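You operate a simulated robot arm through the tools that you are given. There is no shell and no other tool. Be economical: measure what you need, move in short steps, check, and stop when the job is done.

You are at the controls of a simulated robot arm. One attempt, no reset.

## Task
The main press was stopped mid-shot: reset it, bring the die out and turn the pressure down to 3 bar.
Fine: reset, nozzle out, open, table out, in that order.

It is judged by the outcome, as a careful person would: the job done as asked, and still so three seconds after it is handed in. It fails if anything else is knocked over, pushed out of place, dropped, spilled or broken.

## Robot
A 7-joint arm with a two-finger parallel gripper, fixed in place. Base frame: the origin is at the foot of the arm, x ahead of it, y to its left, z up. Units: m, degrees, N and s.
With the tool pointing down near the work surface it reaches from about 0.42 to 0.9 m from the base axis. Its first joint turns from -115.0 to 115.0 degrees. Payload 3.91 kg.
The TCP is the grasp point between the finger pads, 0.03 m short of the fingertips. In the tool frame z runs along the fingers and y along their closing line. The gripper opens to 0.11 m. The fingers are 0.02 m wide and 0.01 m thick; the gripper's body (0.048 by 0.112 m) begins 0.055 m behind the TCP.
Orientation is told as [roll, pitch, yaw] about the base's x, y, z axes, in that order, counted from this pose: with the fingers straight down and closing along the base's y, the tool's x points along the base's -x, its y along +y and its z along -z.

## Interface
- The arm moves only by the tool nudge_tool. Its argument "increments" is a list of rows, each a list of 7 numbers: the opening, from 0 (shut) to 1 (fully open), then the shift along the tool's x, y, z in m, then the turn, a rotation vector about the tool's x, y, z in degrees. In form: [[claw, dx, dy, dz, wx, wy, wz], ...]. A call has 1 to 20 rows; each row shifts and turns the commanded pose from where the row before left it, along the tool's axes as they then stand. Rows are played at 5 a second. More than 0.05 m and 8.6 degrees between two rows, or a gripper value outside its range, and nothing of the call is played. A pose out of reach is approached as far as the arm can. The call stops where the force on the tool passes 40 N (or 10 N more than at its start, if that is more) or the arm is blocked; 0.2 s more then pass. The fingers move at their own pace (about 0.153 m/s each) and stop on an object; they squeeze with about 38 N. The grip force told is the motor's: it shows also when the fingers shut on nothing. Time passes only in rows, and 0.2 s behind the last, so rows that do not move let the fingers close. It gives the time, the measured TCP pose, the force on the tool (base axes), the opening and the grip force at its end, in the units of the frame above (readings bear some noise), with the torque about the TCP (base axes, N m) and any sound that the robot's microphone picked up.
- Cameras (640 x 400 px; columns grow to the right, rows downward): "scene" is fixed at [0.0477, 0.6503, 1.4197]; the picture's right is [-0.45, -0.89, 0.00], its down [-0.66, 0.33, -0.68] and it looks along [0.60, -0.30, -0.74] (base axes); focal length 373 px, centre (320, 200). "wrist" rides on the gripper at [0.073, 0.017, -0.103] in the tool frame; the picture's right is [-0.23, 0.97, 0.00], its down [-0.76, -0.18, -0.62] and it looks along [-0.61, -0.14, 0.78] (tool axes); focal length 222 px, centre (320, 200). There is no depth. A picture from a camera that has moved, and an enlarged one, comes with that camera's place and axes in the base frame and with its lens.
- camera(camera): a new picture of that camera. No time passes.
- lift_body(by): slides the trunk up (or, below 0, down) by that many m; the arm rides with it, the base frame stays. It gives what a move gives, with no picture.
- close_up(camera, box): a new picture of the part [left, top, right, bottom] of that camera's present view, enlarged. No time passes.
- close_job(): hands the job in; it is judged then, once.

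Go step by step. Nothing tells you positions but the pictures and the camera data: compare them with the known pose of the tool, close in by small moves and look again before you grip or let go. The budget is 120 turns and 84 pictures, counting those below and the enlarged ones. Unless the task says otherwise, let go and move clear before handing in, and close with one line.

The tools are called as name(argument=value, ...) on one line, values as JSON. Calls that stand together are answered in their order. nudge_tool: Moves the arm, as the interface text tells. Its arguments: {"type":"object","properties":{"increments":{"type":"array","items":{"type":"array","items":{"type":"number"}}}},"required":["increments"]} The other tools are called the same way: lift_body (by) slides the trunk up or down; camera (camera) takes a picture; close_up (camera, box) takes an enlarged picture of a part of a camera's view; close_job () hands the job in.

At the start:

```text
time_s: 0.0
tcp_pos: [0.3027, 0.3264, 1.0485]
tcp_rot: [0.0, 0.0, -0.2]
force: [1.2, 0.4, 0.7]
torque: [0.0, 0.02, -0.03]
opening: 0.1099
finger_force: 0.0
trunk travel left (down, up): [-0.675, 0.315]
```

scene: 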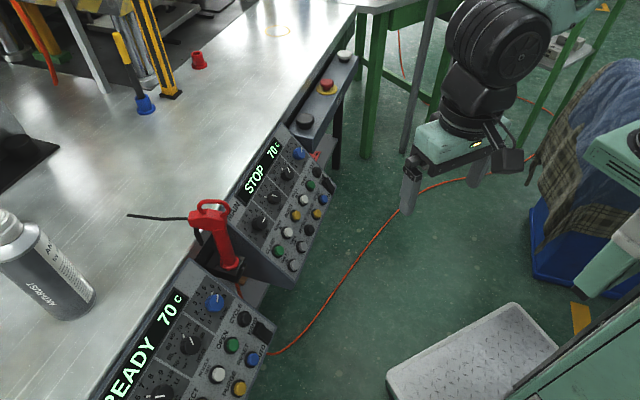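
wrist: 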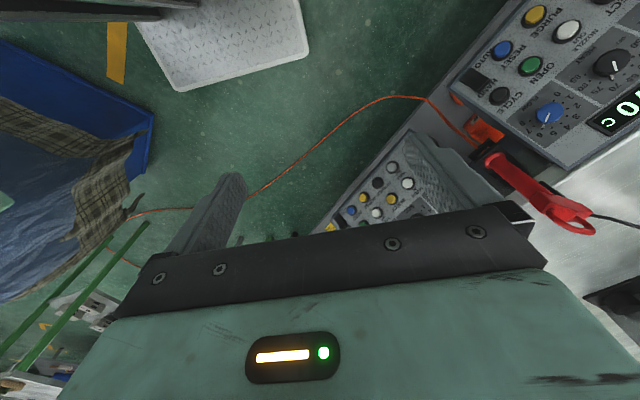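

I see two control panels, one showing STOP and one showing READY; I need to read their labels and find out which is the main press.

close_up(camera="scene", box=[220, 120, 350, 290])

close_up(camera="scene", box=[90, 250, 290, 400])

close_up(camera="scene", box=[270, 20, 370, 160])

close_up(camera="scene", box=[0, 0, 240, 150])

```text
2.35 times, centred on (285, 205) of scene
camera zoom: at [0.0477, 0.6503, 1.4197], right [-0.45, -0.89, 0.0], down [-0.66, 0.33, -0.68], along [0.6, -0.3, -0.74], focal length 878 px, centre (402, 188)
```

zoom: 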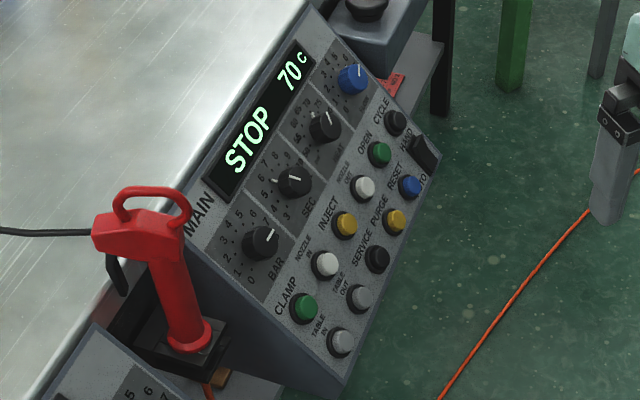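

```text
2.67 times, centred on (190, 325) of scene
camera zoom: at [0.0477, 0.6503, 1.4197], right [-0.45, -0.89, 0.0], down [-0.66, 0.33, -0.68], along [0.6, -0.3, -0.74], focal length 995 px, centre (667, -133)
```

zoom: 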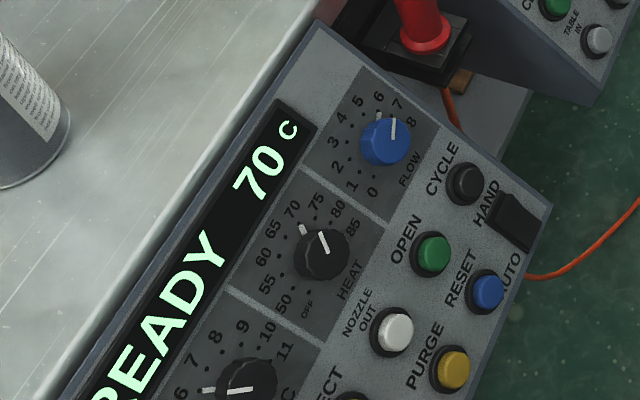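

```text
2.86 times, centred on (320, 90) of scene
camera zoom: at [0.0477, 0.6503, 1.4197], right [-0.45, -0.89, 0.0], down [-0.66, 0.33, -0.68], along [0.6, -0.3, -0.74], focal length 1066 px, centre (320, 514)
```

zoom: 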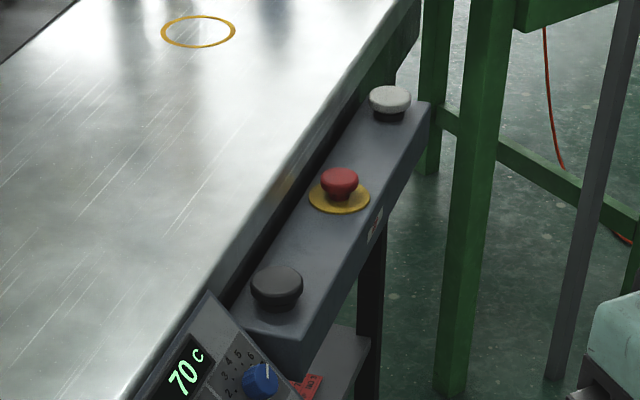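

```text
2.67 times, centred on (120, 75) of scene
camera zoom: at [0.0477, 0.6503, 1.4197], right [-0.45, -0.89, 0.0], down [-0.66, 0.33, -0.68], along [0.6, -0.3, -0.74], focal length 995 px, centre (853, 533)
```

zoom: 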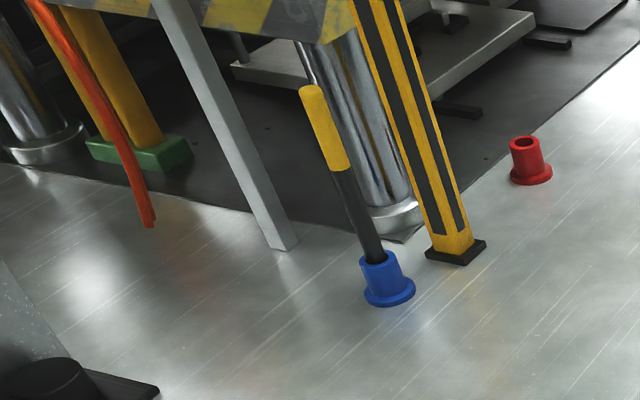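

The STOP panel is labelled MAIN, with labels above their buttons. Next I check the wrist view for triangulation, and the e-stop, mode switch and red tag.

close_up(camera="wrist", box=[310, 120, 470, 240])

close_up(camera="scene", box=[284, 130, 344, 190])

close_up(camera="scene", box=[230, 180, 310, 240])

```text
3.33 times, centred on (390, 180) of wrist
camera zoom: at [0.2309, 0.3437, 1.1512], right [0.23, 0.97, 0.0], down [0.76, -0.18, 0.62], along [0.61, -0.14, -0.78], focal length 740 px, centre (87, 267)
```

zoom: 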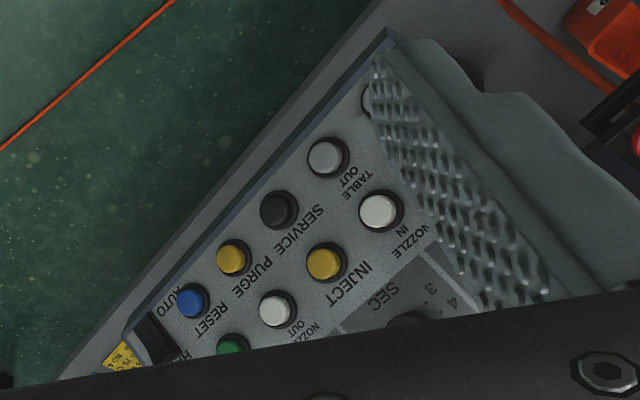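

```text
6.67 times, centred on (314, 160) of scene
camera zoom: at [0.0477, 0.6503, 1.4197], right [-0.45, -0.89, 0.0], down [-0.66, 0.33, -0.68], along [0.6, -0.3, -0.74], focal length 2487 px, centre (360, 467)
```

zoom: 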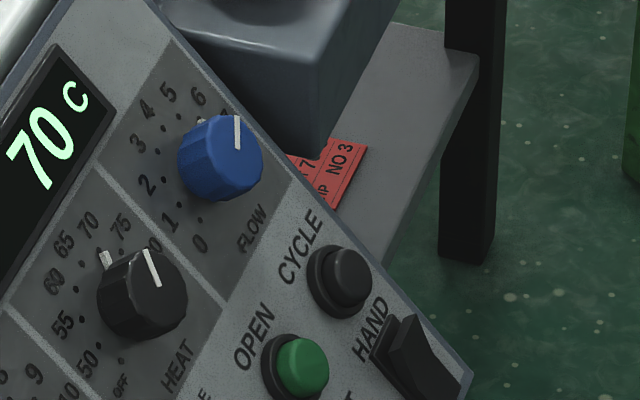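

```text
6.67 times, centred on (270, 210) of scene
camera zoom: at [0.0477, 0.6503, 1.4197], right [-0.45, -0.89, 0.0], down [-0.66, 0.33, -0.68], along [0.6, -0.3, -0.74], focal length 2487 px, centre (653, 133)
```

zoom: 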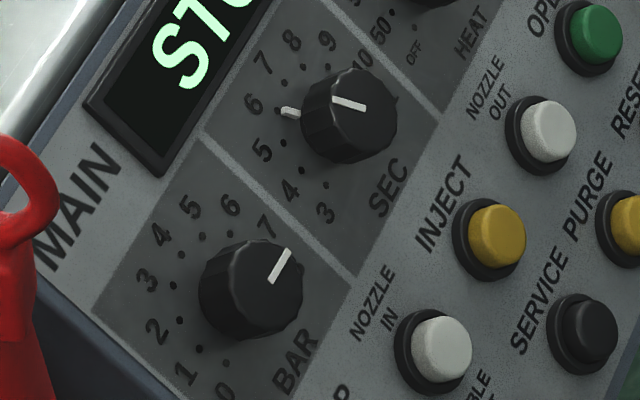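

The panel is tilted and faces diagonally toward me (normal ≈ [-0.55,-0.54,0.64]); RESET is around (0.653,0.337,0.676). I'll shut the fingers, move out, then yaw 45° and tilt the tool 50° to face the panel, high above everything.

nudge_tool(increments=[[0, -0.035, -0.004, 0, 0, 0, 0], [0, -0.035, -0.004, 0, 0, 0, 0], [0, -0.035, -0.004, 0, 0, 0, 0], [0, -0.035, -0.004, 0, 0, 0, 0], [0, -0.035, -0.004, 0, 0, 0, 0], [0, -0.03, 0, 0, 0, 0, 0], [0, 0, 0, 0, 0, 0, -7.5], [0, 0, 0, 0, 0, 0, -7.5], [0, 0, 0, 0, 0, 0, -7.5], [0, 0, 0, 0, 0, 0, -7.5], [0, 0, 0, 0, 0, 0, -7.5], [0, 0, 0, 0, 0, 0, -7.5], [0, 0, 0, 0, 0, -8.3, 0], [0, 0, 0, 0, 0, -8.3, 0], [0, 0, 0, 0, 0, -8.3, 0], [0, 0, 0, 0, 0, -8.3, 0], [0, 0, 0, 0, 0, -8.3, 0], [0, 0, 0, 0, 0, -8.3, 0]])

camera(camera="wrist")

camera(camera="scene")

```text
time_s: 3.8
tcp_pos: [0.5084, 0.3061, 1.0482]
tcp_rot: [0.0, -49.9, 44.7]
force: [1.5, -0.1, 0.0]
torque: [0.03, 0.03, 0.02]
opening: 0.0001
finger_force: 37.5
trunk travel left (down, up): [-0.675, 0.315]
```

```text
74 pictures are left
camera wrist: at [0.4072, 0.229, 1.0592], right [-0.58, 0.79, 0.18], down [0.14, -0.12, 0.98], along [0.8, 0.6, -0.04], focal length 222 px, centre (320, 200)
```

wrist: 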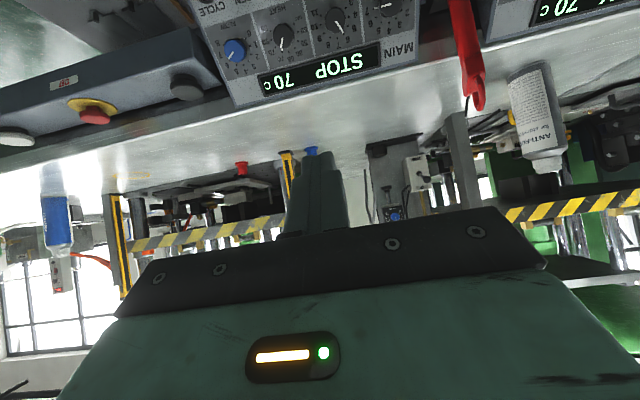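

```text
73 pictures are left
```

scene: 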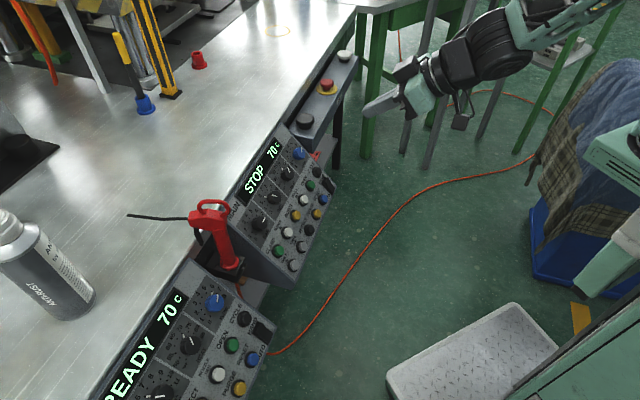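

The tool now faces along the panel normal. I lower the trunk to bring the fingers in front of the MAIN panel at a distance.

lift_body(by=-0.2)

camera(camera="wrist")

camera(camera="scene")

```text
time_s: 6.0
tcp_pos: [0.5084, 0.3067, 0.8478]
tcp_rot: [0.0, -49.9, 44.9]
force: [0.9, 0.7, -0.2]
torque: [-0.01, 0.02, 0.03]
opening: 0.0
finger_force: 37.6
trunk travel left (down, up): [-0.475, 0.515]
```

```text
72 pictures are left
camera wrist: at [0.407, 0.2293, 0.8593], right [-0.58, 0.79, 0.17], down [0.14, -0.12, 0.98], along [0.8, 0.6, -0.04], focal length 222 px, centre (320, 200)
```

wrist: 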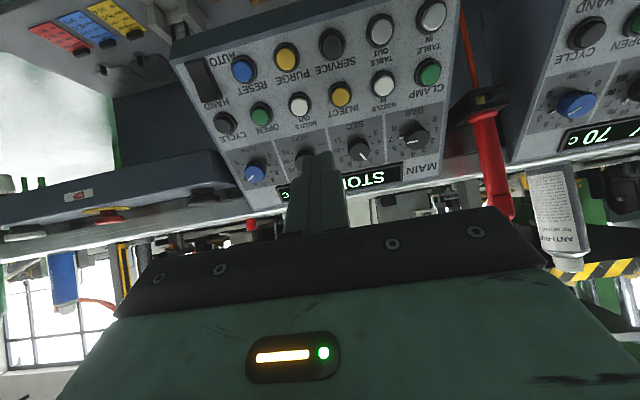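

```text
71 pictures are left
```

scene: 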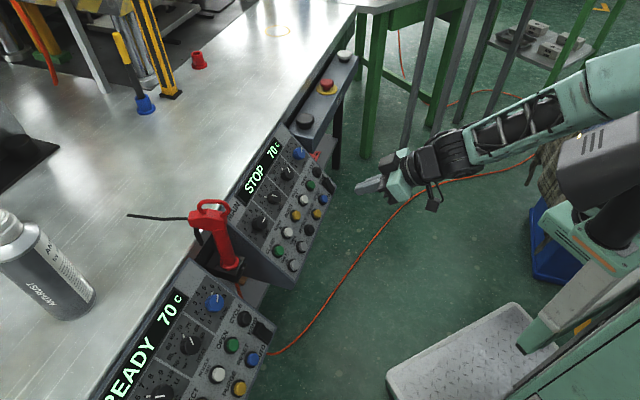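

Good view of the whole panel. I enlarge it to refine positions.

close_up(camera="wrist", box=[170, 0, 470, 188])

close_up(camera="wrist", box=[20, 0, 160, 88])

close_up(camera="wrist", box=[350, 100, 470, 180])

```text
2.13 times, centred on (320, 94) of wrist
camera zoom: at [0.407, 0.2293, 0.8593], right [-0.58, 0.79, 0.17], down [0.14, -0.12, 0.98], along [0.8, 0.6, -0.04], focal length 473 px, centre (320, 426)
```

zoom: 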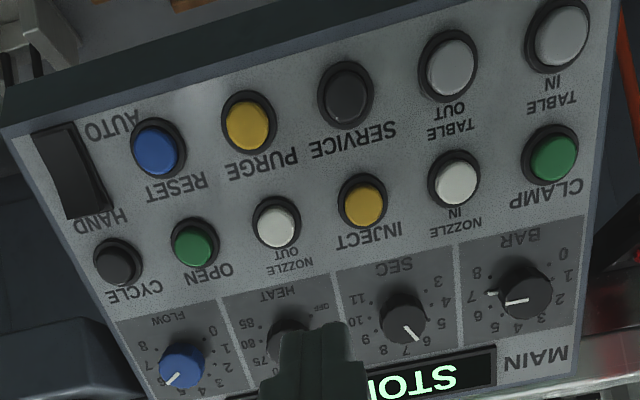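

```text
4.55 times, centred on (90, 44) of wrist
camera zoom: at [0.407, 0.2293, 0.8593], right [-0.58, 0.79, 0.17], down [0.14, -0.12, 0.98], along [0.8, 0.6, -0.04], focal length 1010 px, centre (1366, 909)
```

zoom: 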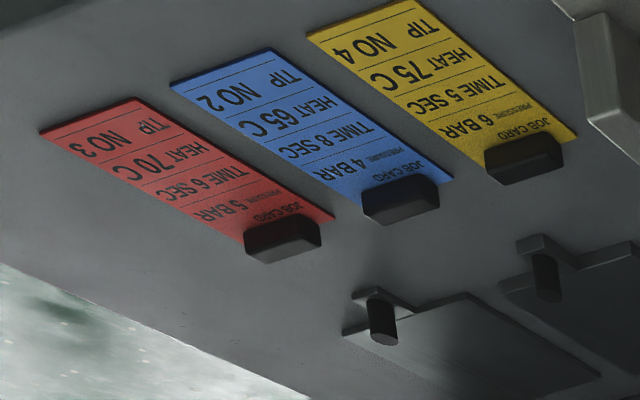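

```text
5.00 times, centred on (410, 140) of wrist
camera zoom: at [0.407, 0.2293, 0.8593], right [-0.58, 0.79, 0.17], down [0.14, -0.12, 0.98], along [0.8, 0.6, -0.04], focal length 1111 px, centre (-130, 500)
```

zoom: 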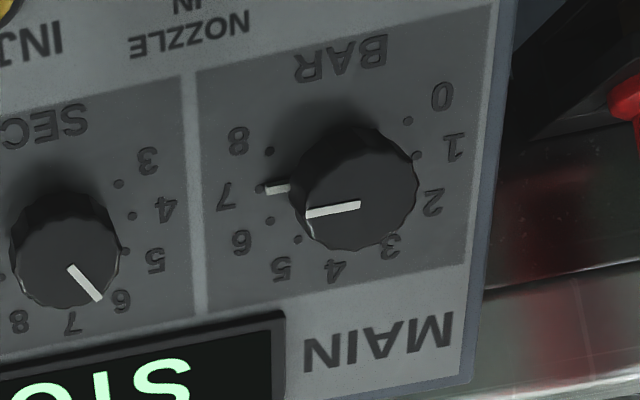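

The BAR knob points at 7 and needs to go to 3. I check the HAND/AUTO rocker state.

close_up(camera="wrist", box=[175, 45, 265, 145])

close_up(camera="scene", box=[306, 160, 346, 200])

close_up(camera="scene", box=[235, 300, 285, 350])

```text
4.00 times, centred on (220, 95) of wrist
camera zoom: at [0.407, 0.2293, 0.8593], right [-0.58, 0.79, 0.17], down [0.14, -0.12, 0.98], along [0.8, 0.6, -0.04], focal length 888 px, centre (720, 620)
```

zoom: 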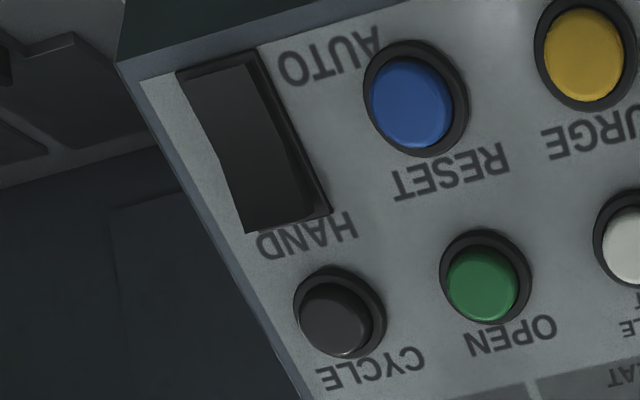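

```text
10.00 times, centred on (326, 180) of scene
camera zoom: at [0.0477, 0.6503, 1.4197], right [-0.45, -0.89, 0.0], down [-0.66, 0.33, -0.68], along [0.6, -0.3, -0.74], focal length 3731 px, centre (260, 400)
```

zoom: 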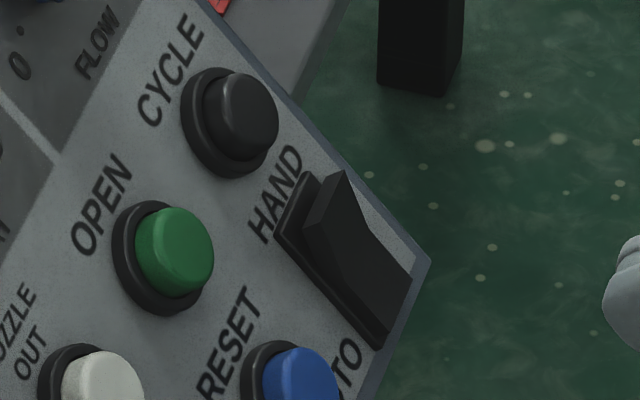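

```text
8.00 times, centred on (260, 325) of scene
camera zoom: at [0.0477, 0.6503, 1.4197], right [-0.45, -0.89, 0.0], down [-0.66, 0.33, -0.68], along [0.6, -0.3, -0.74], focal length 2985 px, centre (800, -800)
```

zoom: 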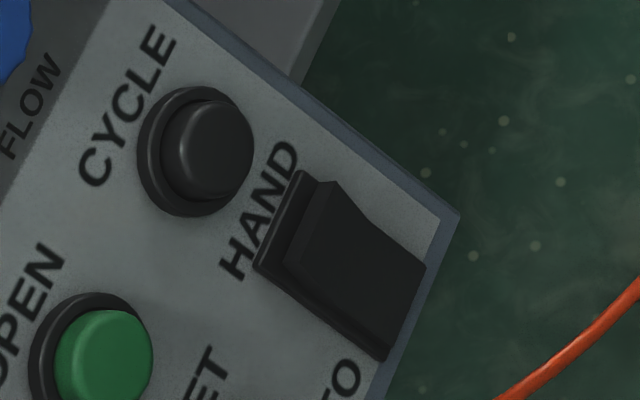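

The HAND end is raised, so the switch looks to be in AUTO; I'll do RESET first and watch the display. Moving to hover about 5 cm in front of RESET.

nudge_tool(increments=[[0, 0.025, -0.041, 0, 0, 0, 0], [0, 0.025, -0.041, 0, 0, 0, 0], [0, 0, 0, 0.04, 0, 0, 0], [0, 0, 0, 0.04, 0, 0, 0], [0, 0, 0, 0.04, 0, 0, 0], [0, 0, 0, 0, 0, 0, 0]])

camera(camera="wrist")

close_up(camera="scene", box=[250, 130, 370, 240])

```text
time_s: 7.4
tcp_pos: [0.6082, 0.2897, 0.7328]
tcp_rot: [0.0, -49.8, 44.9]
force: [-0.2, -0.6, -0.7]
torque: [-0.02, -0.02, 0.02]
opening: 0.0
finger_force: 37.6
trunk travel left (down, up): [-0.475, 0.515]
```

```text
64 pictures are left
camera wrist: at [0.5067, 0.2128, 0.7438], right [-0.58, 0.79, 0.17], down [0.14, -0.12, 0.98], along [0.8, 0.6, -0.04], focal length 222 px, centre (320, 200)
```

wrist: 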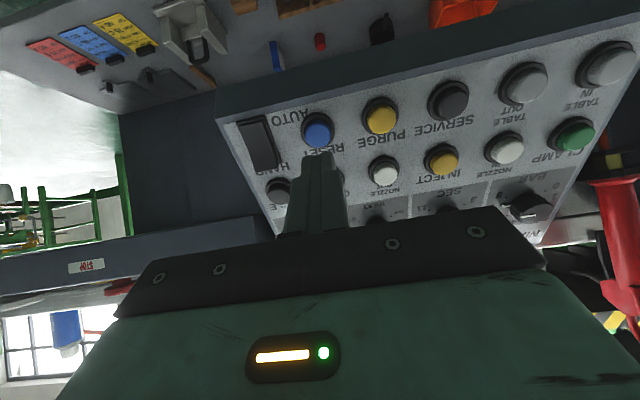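

```text
3.64 times, centred on (310, 185) of scene
camera zoom: at [0.0477, 0.6503, 1.4197], right [-0.45, -0.89, 0.0], down [-0.66, 0.33, -0.68], along [0.6, -0.3, -0.74], focal length 1357 px, centre (356, 254)
```

zoom: 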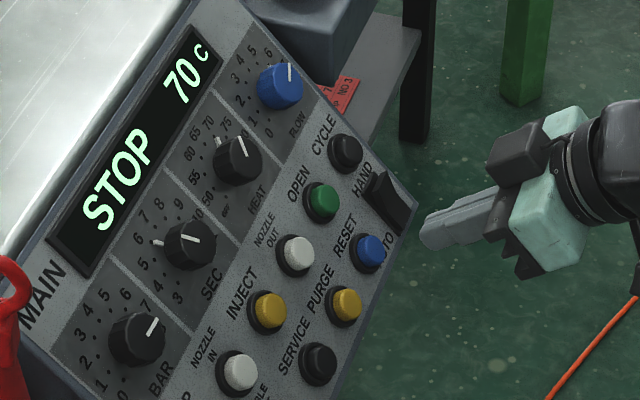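

The tip is aligned with RESET within a couple of mm, gap about 5 cm. Advancing slowly along the tool axis.

nudge_tool(increments=[[0, 0.001, -0.001, 0.02, 0, 0, 0], [0, 0, 0, 0.02, 0, 0, 0], [0, 0, 0, 0.004, 0, 0, 0], [0, 0, 0, 0, 0, 0, 0]])

camera(camera="wrist")

close_up(camera="scene", box=[250, 130, 370, 240])

```text
time_s: 8.4
tcp_pos: [0.6333, 0.3134, 0.7035]
tcp_rot: [0.0, -49.9, 44.9]
force: [-0.2, 0.7, -1.3]
torque: [-0.01, -0.02, 0.0]
opening: 0.0
finger_force: 37.9
trunk travel left (down, up): [-0.475, 0.515]
```

```text
62 pictures are left
camera wrist: at [0.5314, 0.2358, 0.7143], right [-0.58, 0.79, 0.17], down [0.14, -0.12, 0.98], along [0.8, 0.6, -0.04], focal length 222 px, centre (320, 200)
```

wrist: 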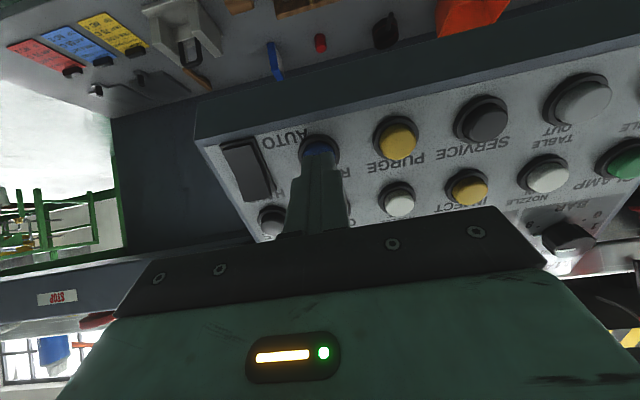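

```text
3.64 times, centred on (310, 185) of scene
camera zoom: at [0.0477, 0.6503, 1.4197], right [-0.45, -0.89, 0.0], down [-0.66, 0.33, -0.68], along [0.6, -0.3, -0.74], focal length 1357 px, centre (356, 254)
```

zoom: 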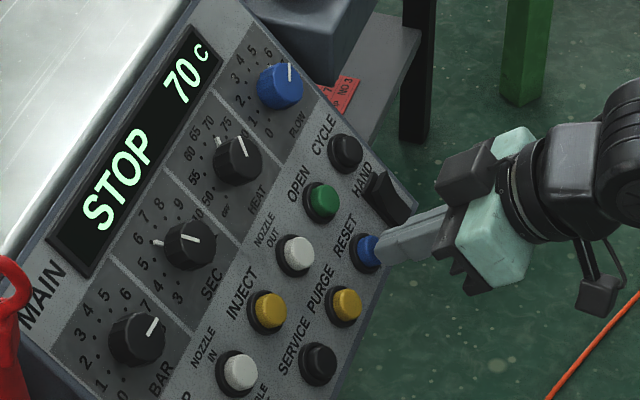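

The tip is right in front of RESET. Pressing in small steps.

nudge_tool(increments=[[0, 0, 0, 0.003, 0, 0, 0], [0, 0, 0, 0.003, 0, 0, 0], [0, 0, 0, 0.003, 0, 0, 0], [0, 0, 0, 0.003, 0, 0, 0]])

close_up(camera="scene", box=[230, 130, 350, 240])

```text
time_s: 9.4
tcp_pos: [0.6378, 0.3183, 0.6971]
tcp_rot: [-0.1, -49.9, 45.0]
force: [-9.9, -7.2, 9.8]
torque: [0.06, 0.0, -0.05]
opening: 0.0
finger_force: 37.7
trunk travel left (down, up): [-0.475, 0.515]
heard: click
```

```text
3.64 times, centred on (290, 185) of scene
camera zoom: at [0.0477, 0.6503, 1.4197], right [-0.45, -0.89, 0.0], down [-0.66, 0.33, -0.68], along [0.6, -0.3, -0.74], focal length 1357 px, centre (429, 254)
```

zoom: 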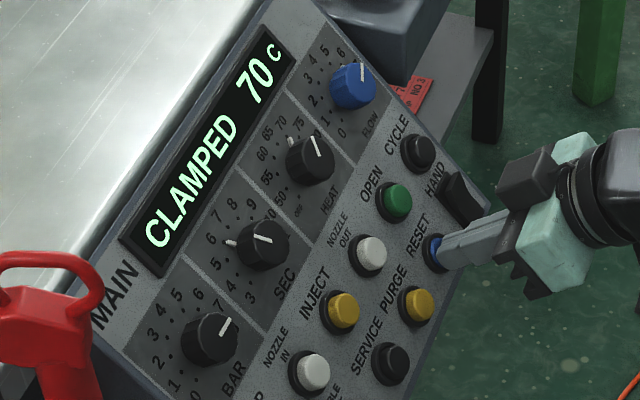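

RESET clicked and the display changed to CLAMPED. Now retract and move to hover before NOZZLE OUT (one column left, one row up).

nudge_tool(increments=[[0, 0, 0, -0.03, 0, 0, 0], [0, 0, 0, -0.03, 0, 0, 0], [0, -0.028, 0.027, 0, 0, 0, 0], [0, -0.028, 0.027, 0, 0, 0, 0], [0, 0, 0, 0, 0, 0, 0]])

camera(camera="wrist")

close_up(camera="scene", box=[230, 130, 350, 240])

```text
time_s: 10.6
tcp_pos: [0.5932, 0.3489, 0.7768]
tcp_rot: [-0.1, -49.9, 44.8]
force: [0.1, 0.4, -0.3]
torque: [-0.01, -0.01, 0.06]
opening: 0.0
finger_force: 37.8
trunk travel left (down, up): [-0.475, 0.515]
```

```text
59 pictures are left
camera wrist: at [0.4912, 0.2723, 0.7879], right [-0.58, 0.79, 0.17], down [0.14, -0.12, 0.98], along [0.8, 0.6, -0.04], focal length 222 px, centre (320, 200)
```

wrist: 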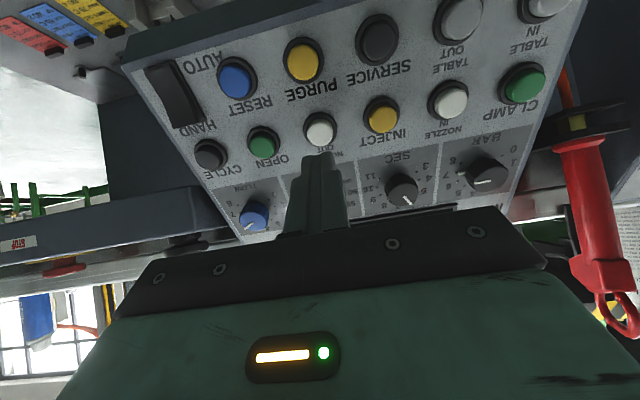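

```text
3.64 times, centred on (290, 185) of scene
camera zoom: at [0.0477, 0.6503, 1.4197], right [-0.45, -0.89, 0.0], down [-0.66, 0.33, -0.68], along [0.6, -0.3, -0.74], focal length 1357 px, centre (429, 254)
```

zoom: 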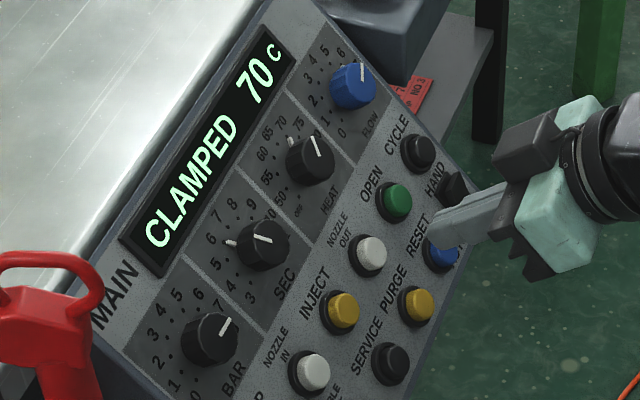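

The tip aligns with NOZZLE OUT. Pressing.

nudge_tool(increments=[[0, 0.001, 0, 0.02, 0, 0, 0], [0, 0, 0, 0.02, 0, 0, 0], [0, 0, 0, 0.008, 0, 0, 0], [0, 0, 0, 0.003, 0, 0, 0], [0, 0, 0, 0.003, 0, 0, 0], [0, 0, 0, 0.003, 0, 0, 0], [0, 0, 0, 0.002, 0, 0, 0]])

close_up(camera="scene", box=[230, 130, 350, 240])

```text
time_s: 12.2
tcp_pos: [0.6252, 0.3823, 0.7391]
tcp_rot: [0.0, -49.9, 44.9]
force: [-7.7, -5.4, 7.5]
torque: [-0.02, -0.05, 0.09]
opening: 0.0002
finger_force: 38.0
trunk travel left (down, up): [-0.475, 0.515]
heard: click
```

```text
3.64 times, centred on (290, 185) of scene
camera zoom: at [0.0477, 0.6503, 1.4197], right [-0.45, -0.89, 0.0], down [-0.66, 0.33, -0.68], along [0.6, -0.3, -0.74], focal length 1357 px, centre (429, 254)
```

zoom: 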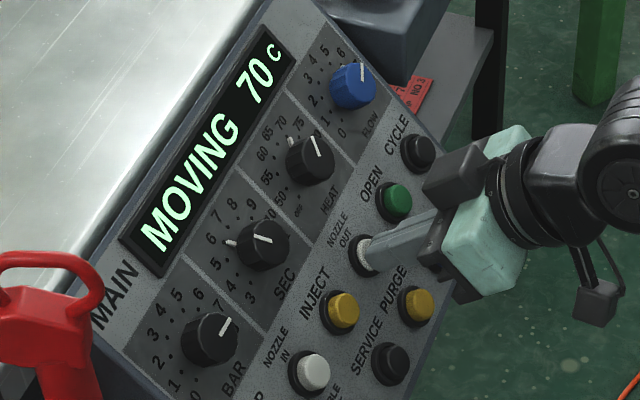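

NOZZLE OUT is working (MOVING). I retract, move to OPEN (one column right) and wait for the display.

nudge_tool(increments=[[0, 0, 0, -0.03, 0, 0, 0], [0, 0, 0, -0.03, 0, 0, 0], [0, 0, -0.027, 0, 0, 0, 0], [0, 0, -0.027, 0, 0, 0, 0], [0, 0, 0, 0, 0, 0, 0], [0, 0, 0, 0, 0, 0, 0], [0, 0, 0, 0, 0, 0, 0], [0, 0, 0, 0, 0, 0, 0], [0, 0, 0, 0, 0, 0, 0], [0, 0, 0, 0, 0, 0, 0]])

camera(camera="wrist")

camera(camera="scene")

```text
time_s: 14.4
tcp_pos: [0.6314, 0.3104, 0.7762]
tcp_rot: [0.0, -49.9, 44.9]
force: [-0.1, 0.1, 1.4]
torque: [0.0, 0.0, -0.03]
opening: 0.0
finger_force: 37.4
trunk travel left (down, up): [-0.475, 0.515]
```

```text
56 pictures are left
camera wrist: at [0.53, 0.2337, 0.7879], right [-0.58, 0.79, 0.17], down [0.14, -0.12, 0.98], along [0.8, 0.6, -0.04], focal length 222 px, centre (320, 200)
```

wrist: 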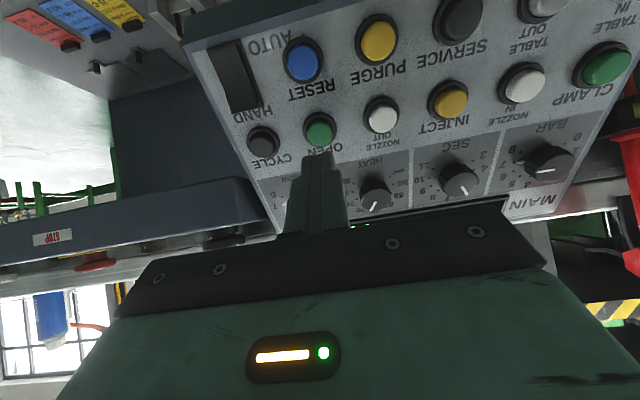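

```text
55 pictures are left
```

scene: 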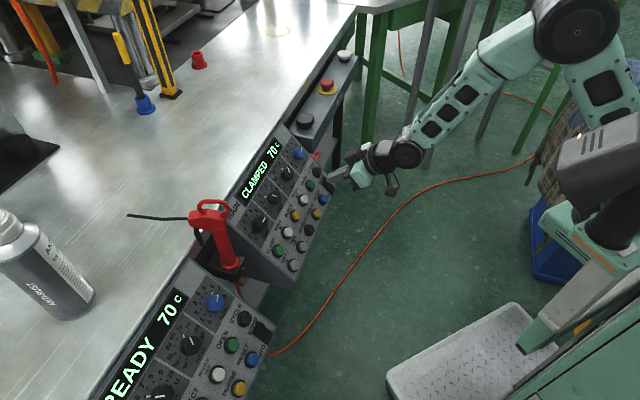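

Motion finished (CLAMPED again, nozzle out). Tip aligned with OPEN; pressing.

nudge_tool(increments=[[0, 0.002, 0, 0.02, 0, 0, 0], [0, 0, 0, 0.02, 0, 0, 0], [0, 0, 0, 0.008, 0, 0, 0], [0, 0, 0, 0.003, 0, 0, 0], [0, 0, 0, 0.003, 0, 0, 0], [0, 0, 0, 0.003, 0, 0, 0], [0, 0, 0, 0.002, 0, 0, 0]])

camera(camera="scene")

```text
time_s: 16.0
tcp_pos: [0.6621, 0.3429, 0.7377]
tcp_rot: [0.0, -49.7, 45.0]
force: [-6.5, -5.0, 5.0]
torque: [0.0, 0.02, 0.07]
opening: 0.0
finger_force: 37.9
trunk travel left (down, up): [-0.475, 0.515]
heard: click
```

```text
54 pictures are left
```

scene: 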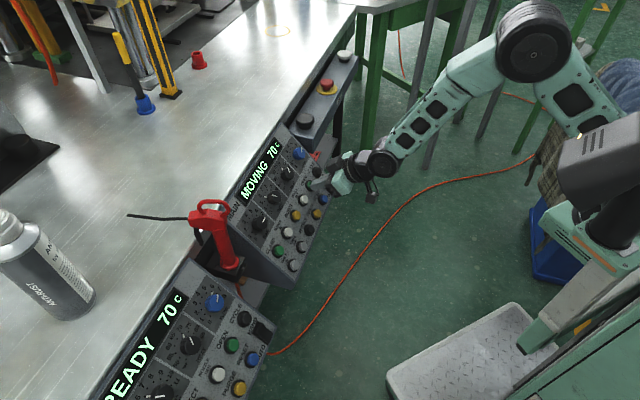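

OPEN is running. I retract and go to hover over TABLE OUT (three columns left, one row down) while it completes.

nudge_tool(increments=[[0, 0, 0, -0.03, 0, 0, 0], [0, 0, 0, -0.03, 0, 0, 0], [0, 0.014, 0.0405, 0, 0, 0, 0], [0, 0.014, 0.0405, 0, 0, 0, 0], [0, 0.014, 0.0405, 0, 0, 0, 0], [0, 0.014, 0.0405, 0, 0, 0, 0], [0, 0, 0, 0, 0, 0, 0], [0, 0, 0, 0, 0, 0, 0], [0, 0, 0, 0, 0, 0, 0], [0, 0, 0, 0, 0, 0, 0], [0, 0, 0, 0, 0, 0, 0]])

camera(camera="wrist")

camera(camera="scene")

```text
time_s: 18.4
tcp_pos: [0.49, 0.3999, 0.7328]
tcp_rot: [0.0, -49.9, 45.0]
force: [-0.3, 0.0, 0.1]
torque: [-0.01, 0.02, -0.01]
opening: 0.0
finger_force: 38.0
trunk travel left (down, up): [-0.475, 0.515]
```

```text
53 pictures are left
camera wrist: at [0.3889, 0.323, 0.7441], right [-0.58, 0.79, 0.17], down [0.14, -0.12, 0.98], along [0.8, 0.6, -0.04], focal length 222 px, centre (320, 200)
```

wrist: 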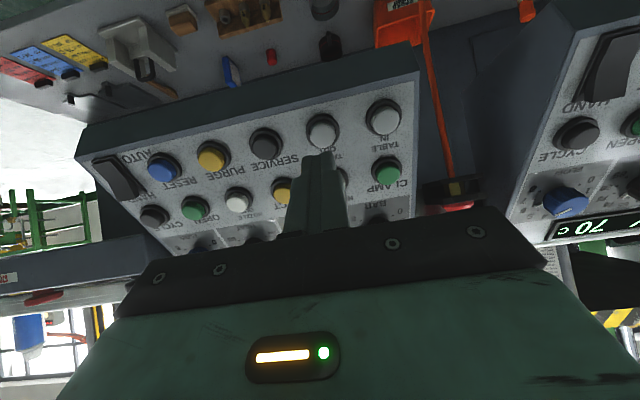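

```text
52 pictures are left
```

scene: 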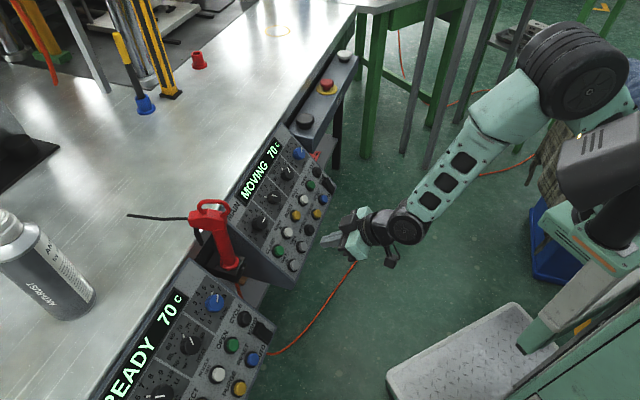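

Still MOVING; TABLE OUT is aligned at (322,130). I wait.

nudge_tool(increments=[[0, 0.001, 0.001, 0, 0, 0, 0], [0, 0, 0, 0, 0, 0, 0], [0, 0, 0, 0, 0, 0, 0], [0, 0, 0, 0, 0, 0, 0], [0, 0, 0, 0, 0, 0, 0], [0, 0, 0, 0, 0, 0, 0], [0, 0, 0, 0, 0, 0, 0], [0, 0, 0, 0, 0, 0, 0], [0, 0, 0, 0, 0, 0, 0], [0, 0, 0, 0, 0, 0, 0]])

camera(camera="scene")

```text
time_s: 20.6
tcp_pos: [0.4889, 0.4002, 0.7324]
tcp_rot: [0.0, -49.9, 44.9]
force: [0.1, -0.4, -0.4]
torque: [-0.01, -0.01, 0.0]
opening: 0.0
finger_force: 37.6
trunk travel left (down, up): [-0.475, 0.515]
```

```text
51 pictures are left
```

scene: 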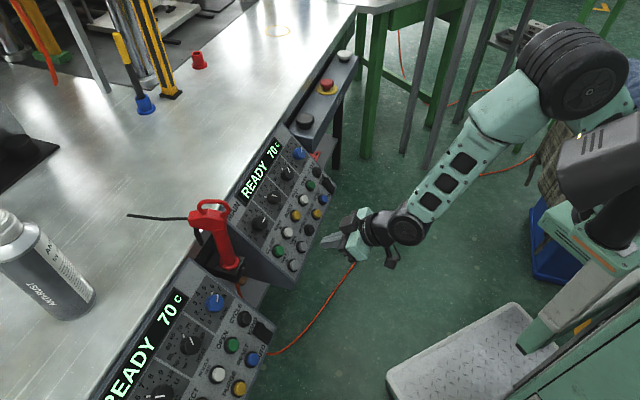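

Press is open (READY). Before sending the table out I check that its path is clear.

close_up(camera="scene", box=[0, 0, 330, 200])

close_up(camera="wrist", box=[200, 80, 440, 230])

```text
1.94 times, centred on (165, 100) of scene
camera zoom: at [0.0477, 0.6503, 1.4197], right [-0.45, -0.89, 0.0], down [-0.66, 0.33, -0.68], along [0.6, -0.3, -0.74], focal length 724 px, centre (621, 394)
```

zoom: 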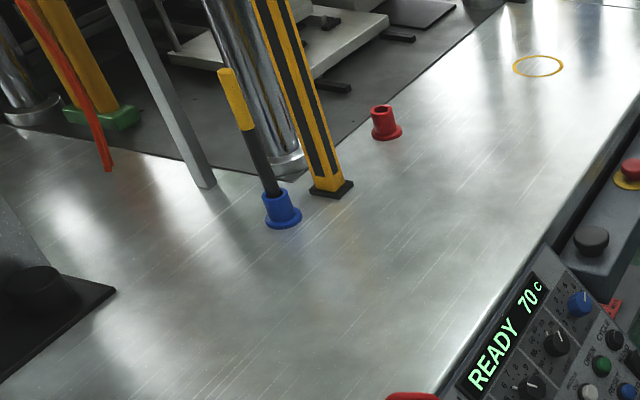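

```text
2.67 times, centred on (320, 155) of wrist
camera zoom: at [0.3874, 0.3229, 0.7433], right [-0.58, 0.79, 0.17], down [0.14, -0.12, 0.98], along [0.8, 0.6, -0.04], focal length 592 px, centre (320, 320)
```

zoom: 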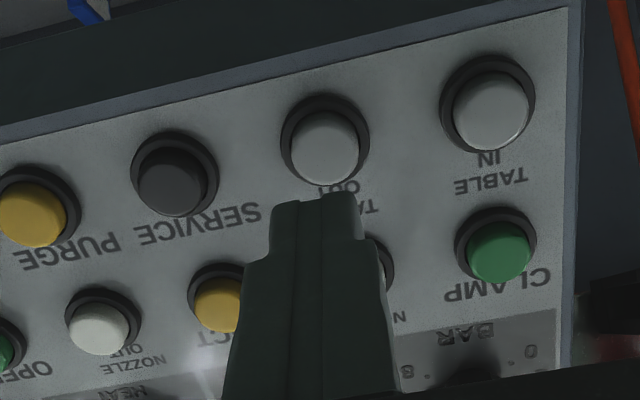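

The path looks clear. Pressing TABLE OUT.

nudge_tool(increments=[[0, -0.001, 0, 0.02, 0, 0, 0], [0, 0, 0, 0.02, 0, 0, 0], [0, 0, 0, 0.008, 0, 0, 0], [0, 0, 0, 0.003, 0, 0, 0], [0, 0, 0, 0.003, 0, 0, 0], [0, 0, 0, 0.003, 0, 0, 0], [0, 0, 0, 0.002, 0, 0, 0]])

camera(camera="scene")

```text
time_s: 22.2
tcp_pos: [0.5215, 0.4305, 0.6959]
tcp_rot: [-0.1, -49.8, 45.0]
force: [-3.3, -4.3, 2.7]
torque: [0.01, 0.03, -0.01]
opening: 0.0
finger_force: 37.7
trunk travel left (down, up): [-0.475, 0.515]
heard: click
```

```text
48 pictures are left
```

scene: 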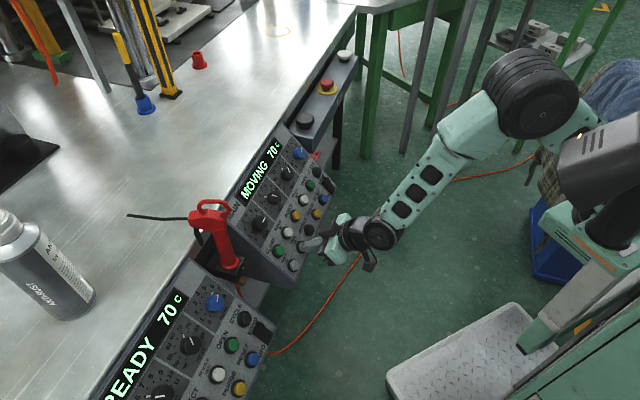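

TABLE OUT is running. Now retract and move to hover before the BAR knob, opening the fingers.

nudge_tool(increments=[[0, 0, 0, -0.04, 0, 0, 0], [0, 0, 0, -0.04, 0, 0, 0], [0, -0.045, 0.014, 0, 0, 0, 0], [0, -0.045, 0.014, 0, 0, 0, 0], [0, -0.045, 0.015, 0, 0, 0, 0], [0.6, 0, 0, 0, 0, 0, 0], [0.6, 0, 0, 0, 0, 0, 0]])

camera(camera="wrist")

camera(camera="scene")

```text
time_s: 23.8
tcp_pos: [0.5145, 0.4779, 0.849]
tcp_rot: [0.0, -49.9, 44.5]
force: [-0.4, 0.6, 1.4]
torque: [0.0, 0.0, 0.04]
opening: 0.0657
finger_force: 0.0
trunk travel left (down, up): [-0.475, 0.515]
```

```text
47 pictures are left
camera wrist: at [0.4133, 0.401, 0.8601], right [-0.58, 0.8, 0.17], down [0.13, -0.12, 0.98], along [0.81, 0.59, -0.04], focal length 222 px, centre (320, 200)
```

wrist: 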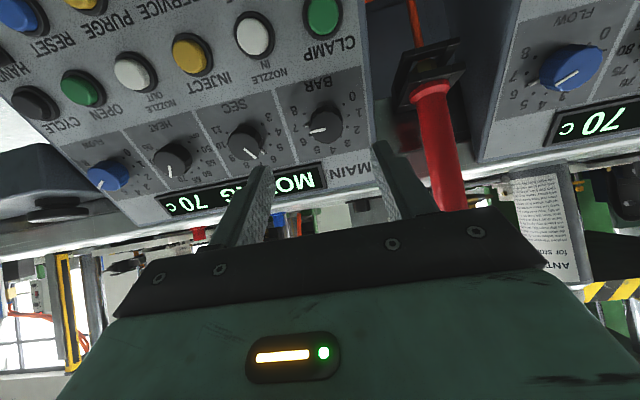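

```text
46 pictures are left
```

scene: 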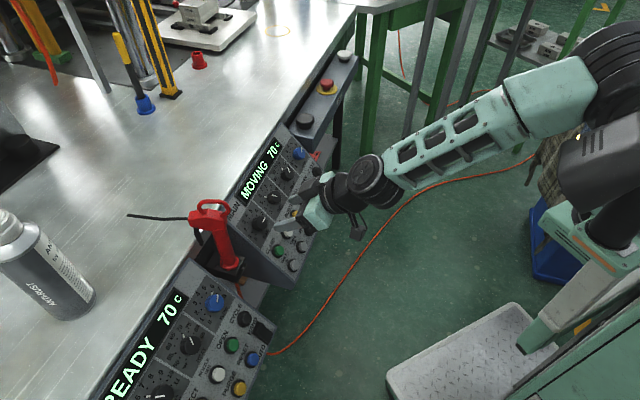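

The table is coming out, die visible. The BAR knob is centred in front of the fingers, about 7 cm ahead. I pre-rotate the tool +60° clockwise so the counter-clockwise turn fits in one grip.

nudge_tool(increments=[[0.6, 0, 0.003, 0, 0, 0, 0], [0.6, 0, 0, 0, 0, 0, 8], [0.6, 0, 0, 0, 0, 0, 8], [0.6, 0, 0, 0, 0, 0, 8], [0.6, 0, 0, 0, 0, 0, 8], [0.6, 0, 0, 0, 0, 0, 8], [0.6, 0, 0, 0, 0, 0, 8], [0.6, 0, 0, 0, 0, 0, 8], [0.6, 0, 0, 0, 0, 0, 8], [0.6, 0, 0, 0, 0, 0, 0], [0.6, 0, 0, 0, 0, 0, 0]])

camera(camera="wrist")

camera(camera="scene")

```text
time_s: 26.2
tcp_pos: [0.506, 0.483, 0.8503]
tcp_rot: [46.8, -19.5, -27.7]
force: [-0.7, -0.2, -0.1]
torque: [0.0, 0.0, 0.0]
opening: 0.0659
finger_force: 0.0
trunk travel left (down, up): [-0.475, 0.515]
```

```text
45 pictures are left
camera wrist: at [0.3915, 0.4705, 0.9042], right [0.29, 0.6, 0.75], down [0.28, -0.8, 0.53], along [0.92, 0.05, -0.4], focal length 222 px, centre (320, 200)
```

wrist: 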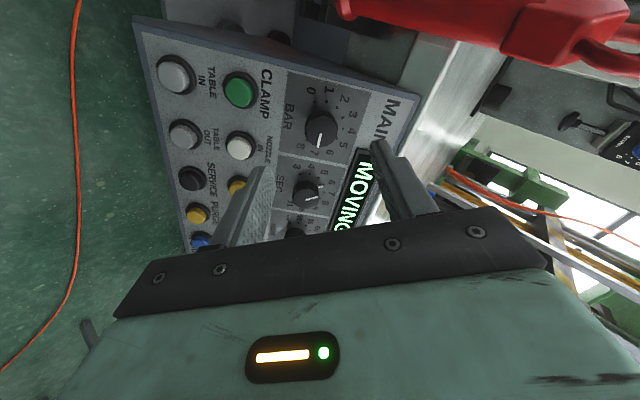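

```text
44 pictures are left
```

scene: 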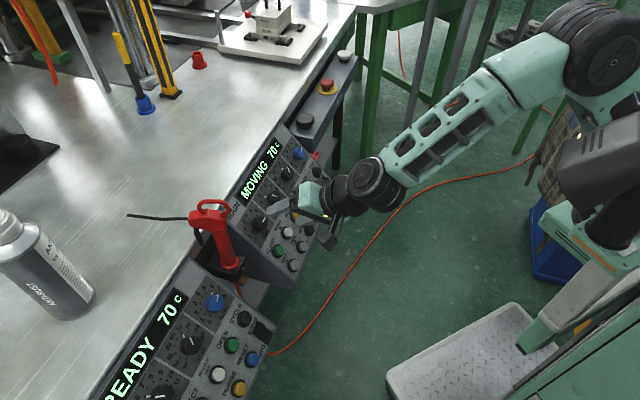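

Rotation reached. Advancing with open fingers to just in front of the knob and looking.

nudge_tool(increments=[[0.6, 0.001, 0.003, 0.02, 0, 0, 0], [0.6, 0, 0, 0.02, 0, 0, 0], [0.6, 0, 0, 0.02, 0, 0, 0], [0.6, 0, 0, 0, 0, 0, 0], [0.6, 0, 0, 0, 0, 0, 0]])

close_up(camera="wrist", box=[220, 60, 420, 230])

close_up(camera="scene", box=[220, 130, 340, 250])

```text
time_s: 27.4
tcp_pos: [0.5378, 0.5175, 0.8139]
tcp_rot: [46.8, -19.6, -27.7]
force: [0.8, -0.3, -0.5]
torque: [0.0, 0.02, 0.0]
opening: 0.0662
finger_force: 0.0
trunk travel left (down, up): [-0.475, 0.515]
```

```text
2.35 times, centred on (320, 145) of wrist
camera zoom: at [0.423, 0.5054, 0.8671], right [0.29, 0.6, 0.75], down [0.28, -0.8, 0.54], along [0.92, 0.05, -0.4], focal length 523 px, centre (320, 329)
```

zoom: 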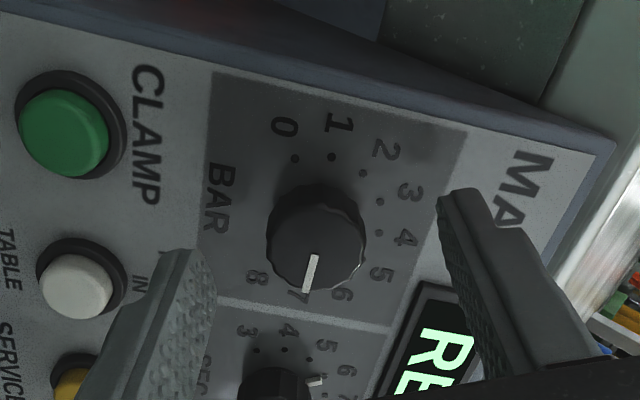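

```text
3.33 times, centred on (280, 190) of scene
camera zoom: at [0.0477, 0.6503, 1.4197], right [-0.45, -0.89, 0.0], down [-0.66, 0.33, -0.68], along [0.6, -0.3, -0.74], focal length 1244 px, centre (453, 233)
```

zoom: 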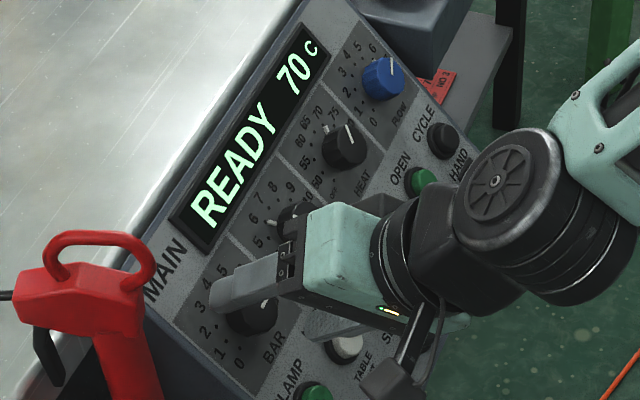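

READY is shown with the table out. The knob is slightly off (-5 mm in tool x) with about 5 mm gap; I correct, go 1.5 cm in and close gently on it.

nudge_tool(increments=[[0.6, -0.005, -0.001, 0, 0, 0, 0], [0.6, 0, 0, 0.008, 0, 0, 0], [0.6, 0, 0, 0.007, 0, 0, 0], [0.6, 0, 0, 0, 0, 0, 0]])

close_up(camera="wrist", box=[220, 60, 420, 230])

close_up(camera="scene", box=[230, 180, 310, 250])

```text
time_s: 28.4
tcp_pos: [0.5503, 0.5244, 0.8042]
tcp_rot: [46.8, -19.6, -27.7]
force: [0.0, -0.6, 0.5]
torque: [0.02, 0.0, 0.03]
opening: 0.0658
finger_force: 0.1
trunk travel left (down, up): [-0.475, 0.515]
```

```text
2.35 times, centred on (320, 145) of wrist
camera zoom: at [0.4355, 0.511, 0.858], right [0.29, 0.6, 0.75], down [0.28, -0.8, 0.53], along [0.92, 0.05, -0.4], focal length 523 px, centre (320, 329)
```

zoom: 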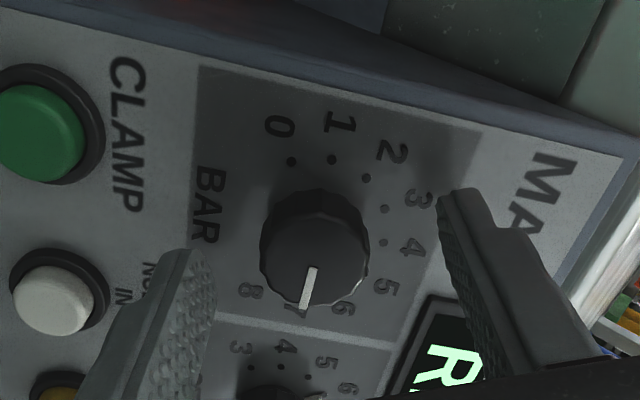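

```text
5.71 times, centred on (270, 215) of scene
camera zoom: at [0.0477, 0.6503, 1.4197], right [-0.45, -0.89, 0.0], down [-0.66, 0.33, -0.68], along [0.6, -0.3, -0.74], focal length 2132 px, centre (606, 114)
```

zoom: 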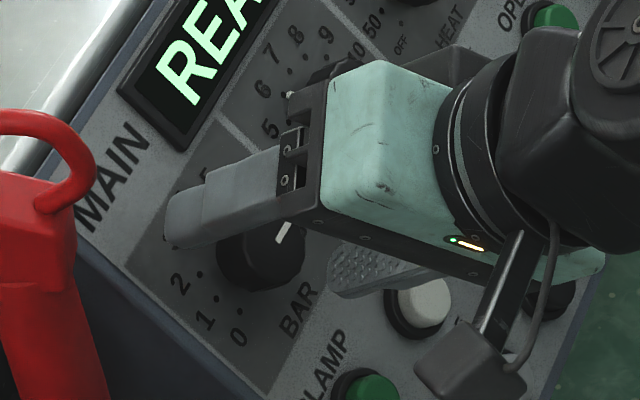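

Fingers straddle the knob well. Closing on it.

nudge_tool(increments=[[0.25, -0.001, -0.001, 0, 0, 0, 0], [0.0, 0, 0, 0, 0, 0, 0], [0.0, 0, 0, 0, 0, 0, 0], [0.0, 0, 0, 0, 0, 0, 0]])

close_up(camera="wrist", box=[220, 60, 420, 230])

```text
time_s: 29.4
tcp_pos: [0.5503, 0.5222, 0.8021]
tcp_rot: [46.7, -19.5, -27.6]
force: [-4.7, -3.4, -7.7]
torque: [-0.21, -0.04, -0.27]
opening: 0.0303
finger_force: 44.7
trunk travel left (down, up): [-0.475, 0.515]
```

```text
2.35 times, centred on (320, 145) of wrist
camera zoom: at [0.4359, 0.5094, 0.8569], right [0.29, 0.6, 0.74], down [0.28, -0.8, 0.54], along [0.92, 0.05, -0.4], focal length 523 px, centre (320, 329)
```

zoom: 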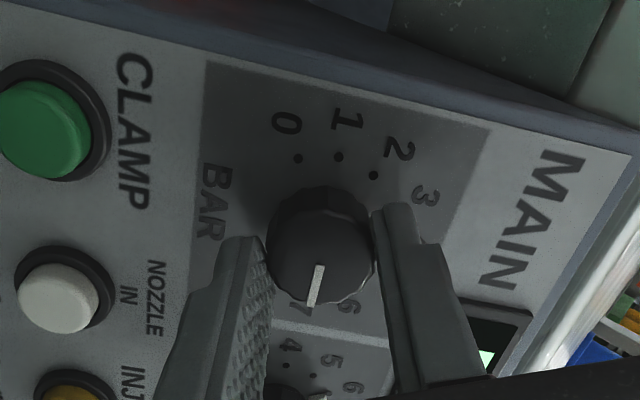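

Gripped (30 mm). Turning counter-clockwise 120°, then check.

nudge_tool(increments=[[0, 0, -0.0015, 0, 0, 0, 0], [0, 0, 0, 0, 0, 0, -8], [0, 0, 0, 0, 0, 0, -8], [0, 0, 0, 0, 0, 0, -8], [0, 0, 0, 0, 0, 0, -8], [0, 0, 0, 0, 0, 0, -8], [0, 0, 0, 0, 0, 0, 0]])

close_up(camera="wrist", box=[220, 60, 420, 230])

```text
time_s: 31.0
tcp_pos: [0.551, 0.5209, 0.8027]
tcp_rot: [25.7, -44.3, 10.4]
force: [-12.9, -2.8, -6.2]
torque: [-0.3, 0.6, 0.25]
opening: 0.0305
finger_force: 45.2
trunk travel left (down, up): [-0.475, 0.515]
```

```text
2.35 times, centred on (320, 145) of wrist
camera zoom: at [0.436, 0.4693, 0.8237], right [-0.29, 0.84, 0.46], down [0.28, -0.39, 0.88], along [0.92, 0.38, -0.13], focal length 523 px, centre (320, 329)
```

zoom: 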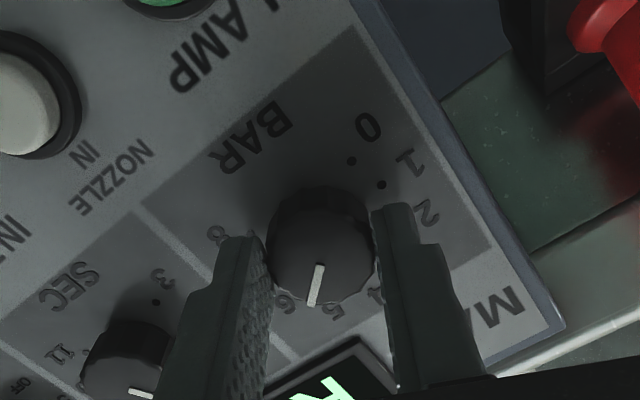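

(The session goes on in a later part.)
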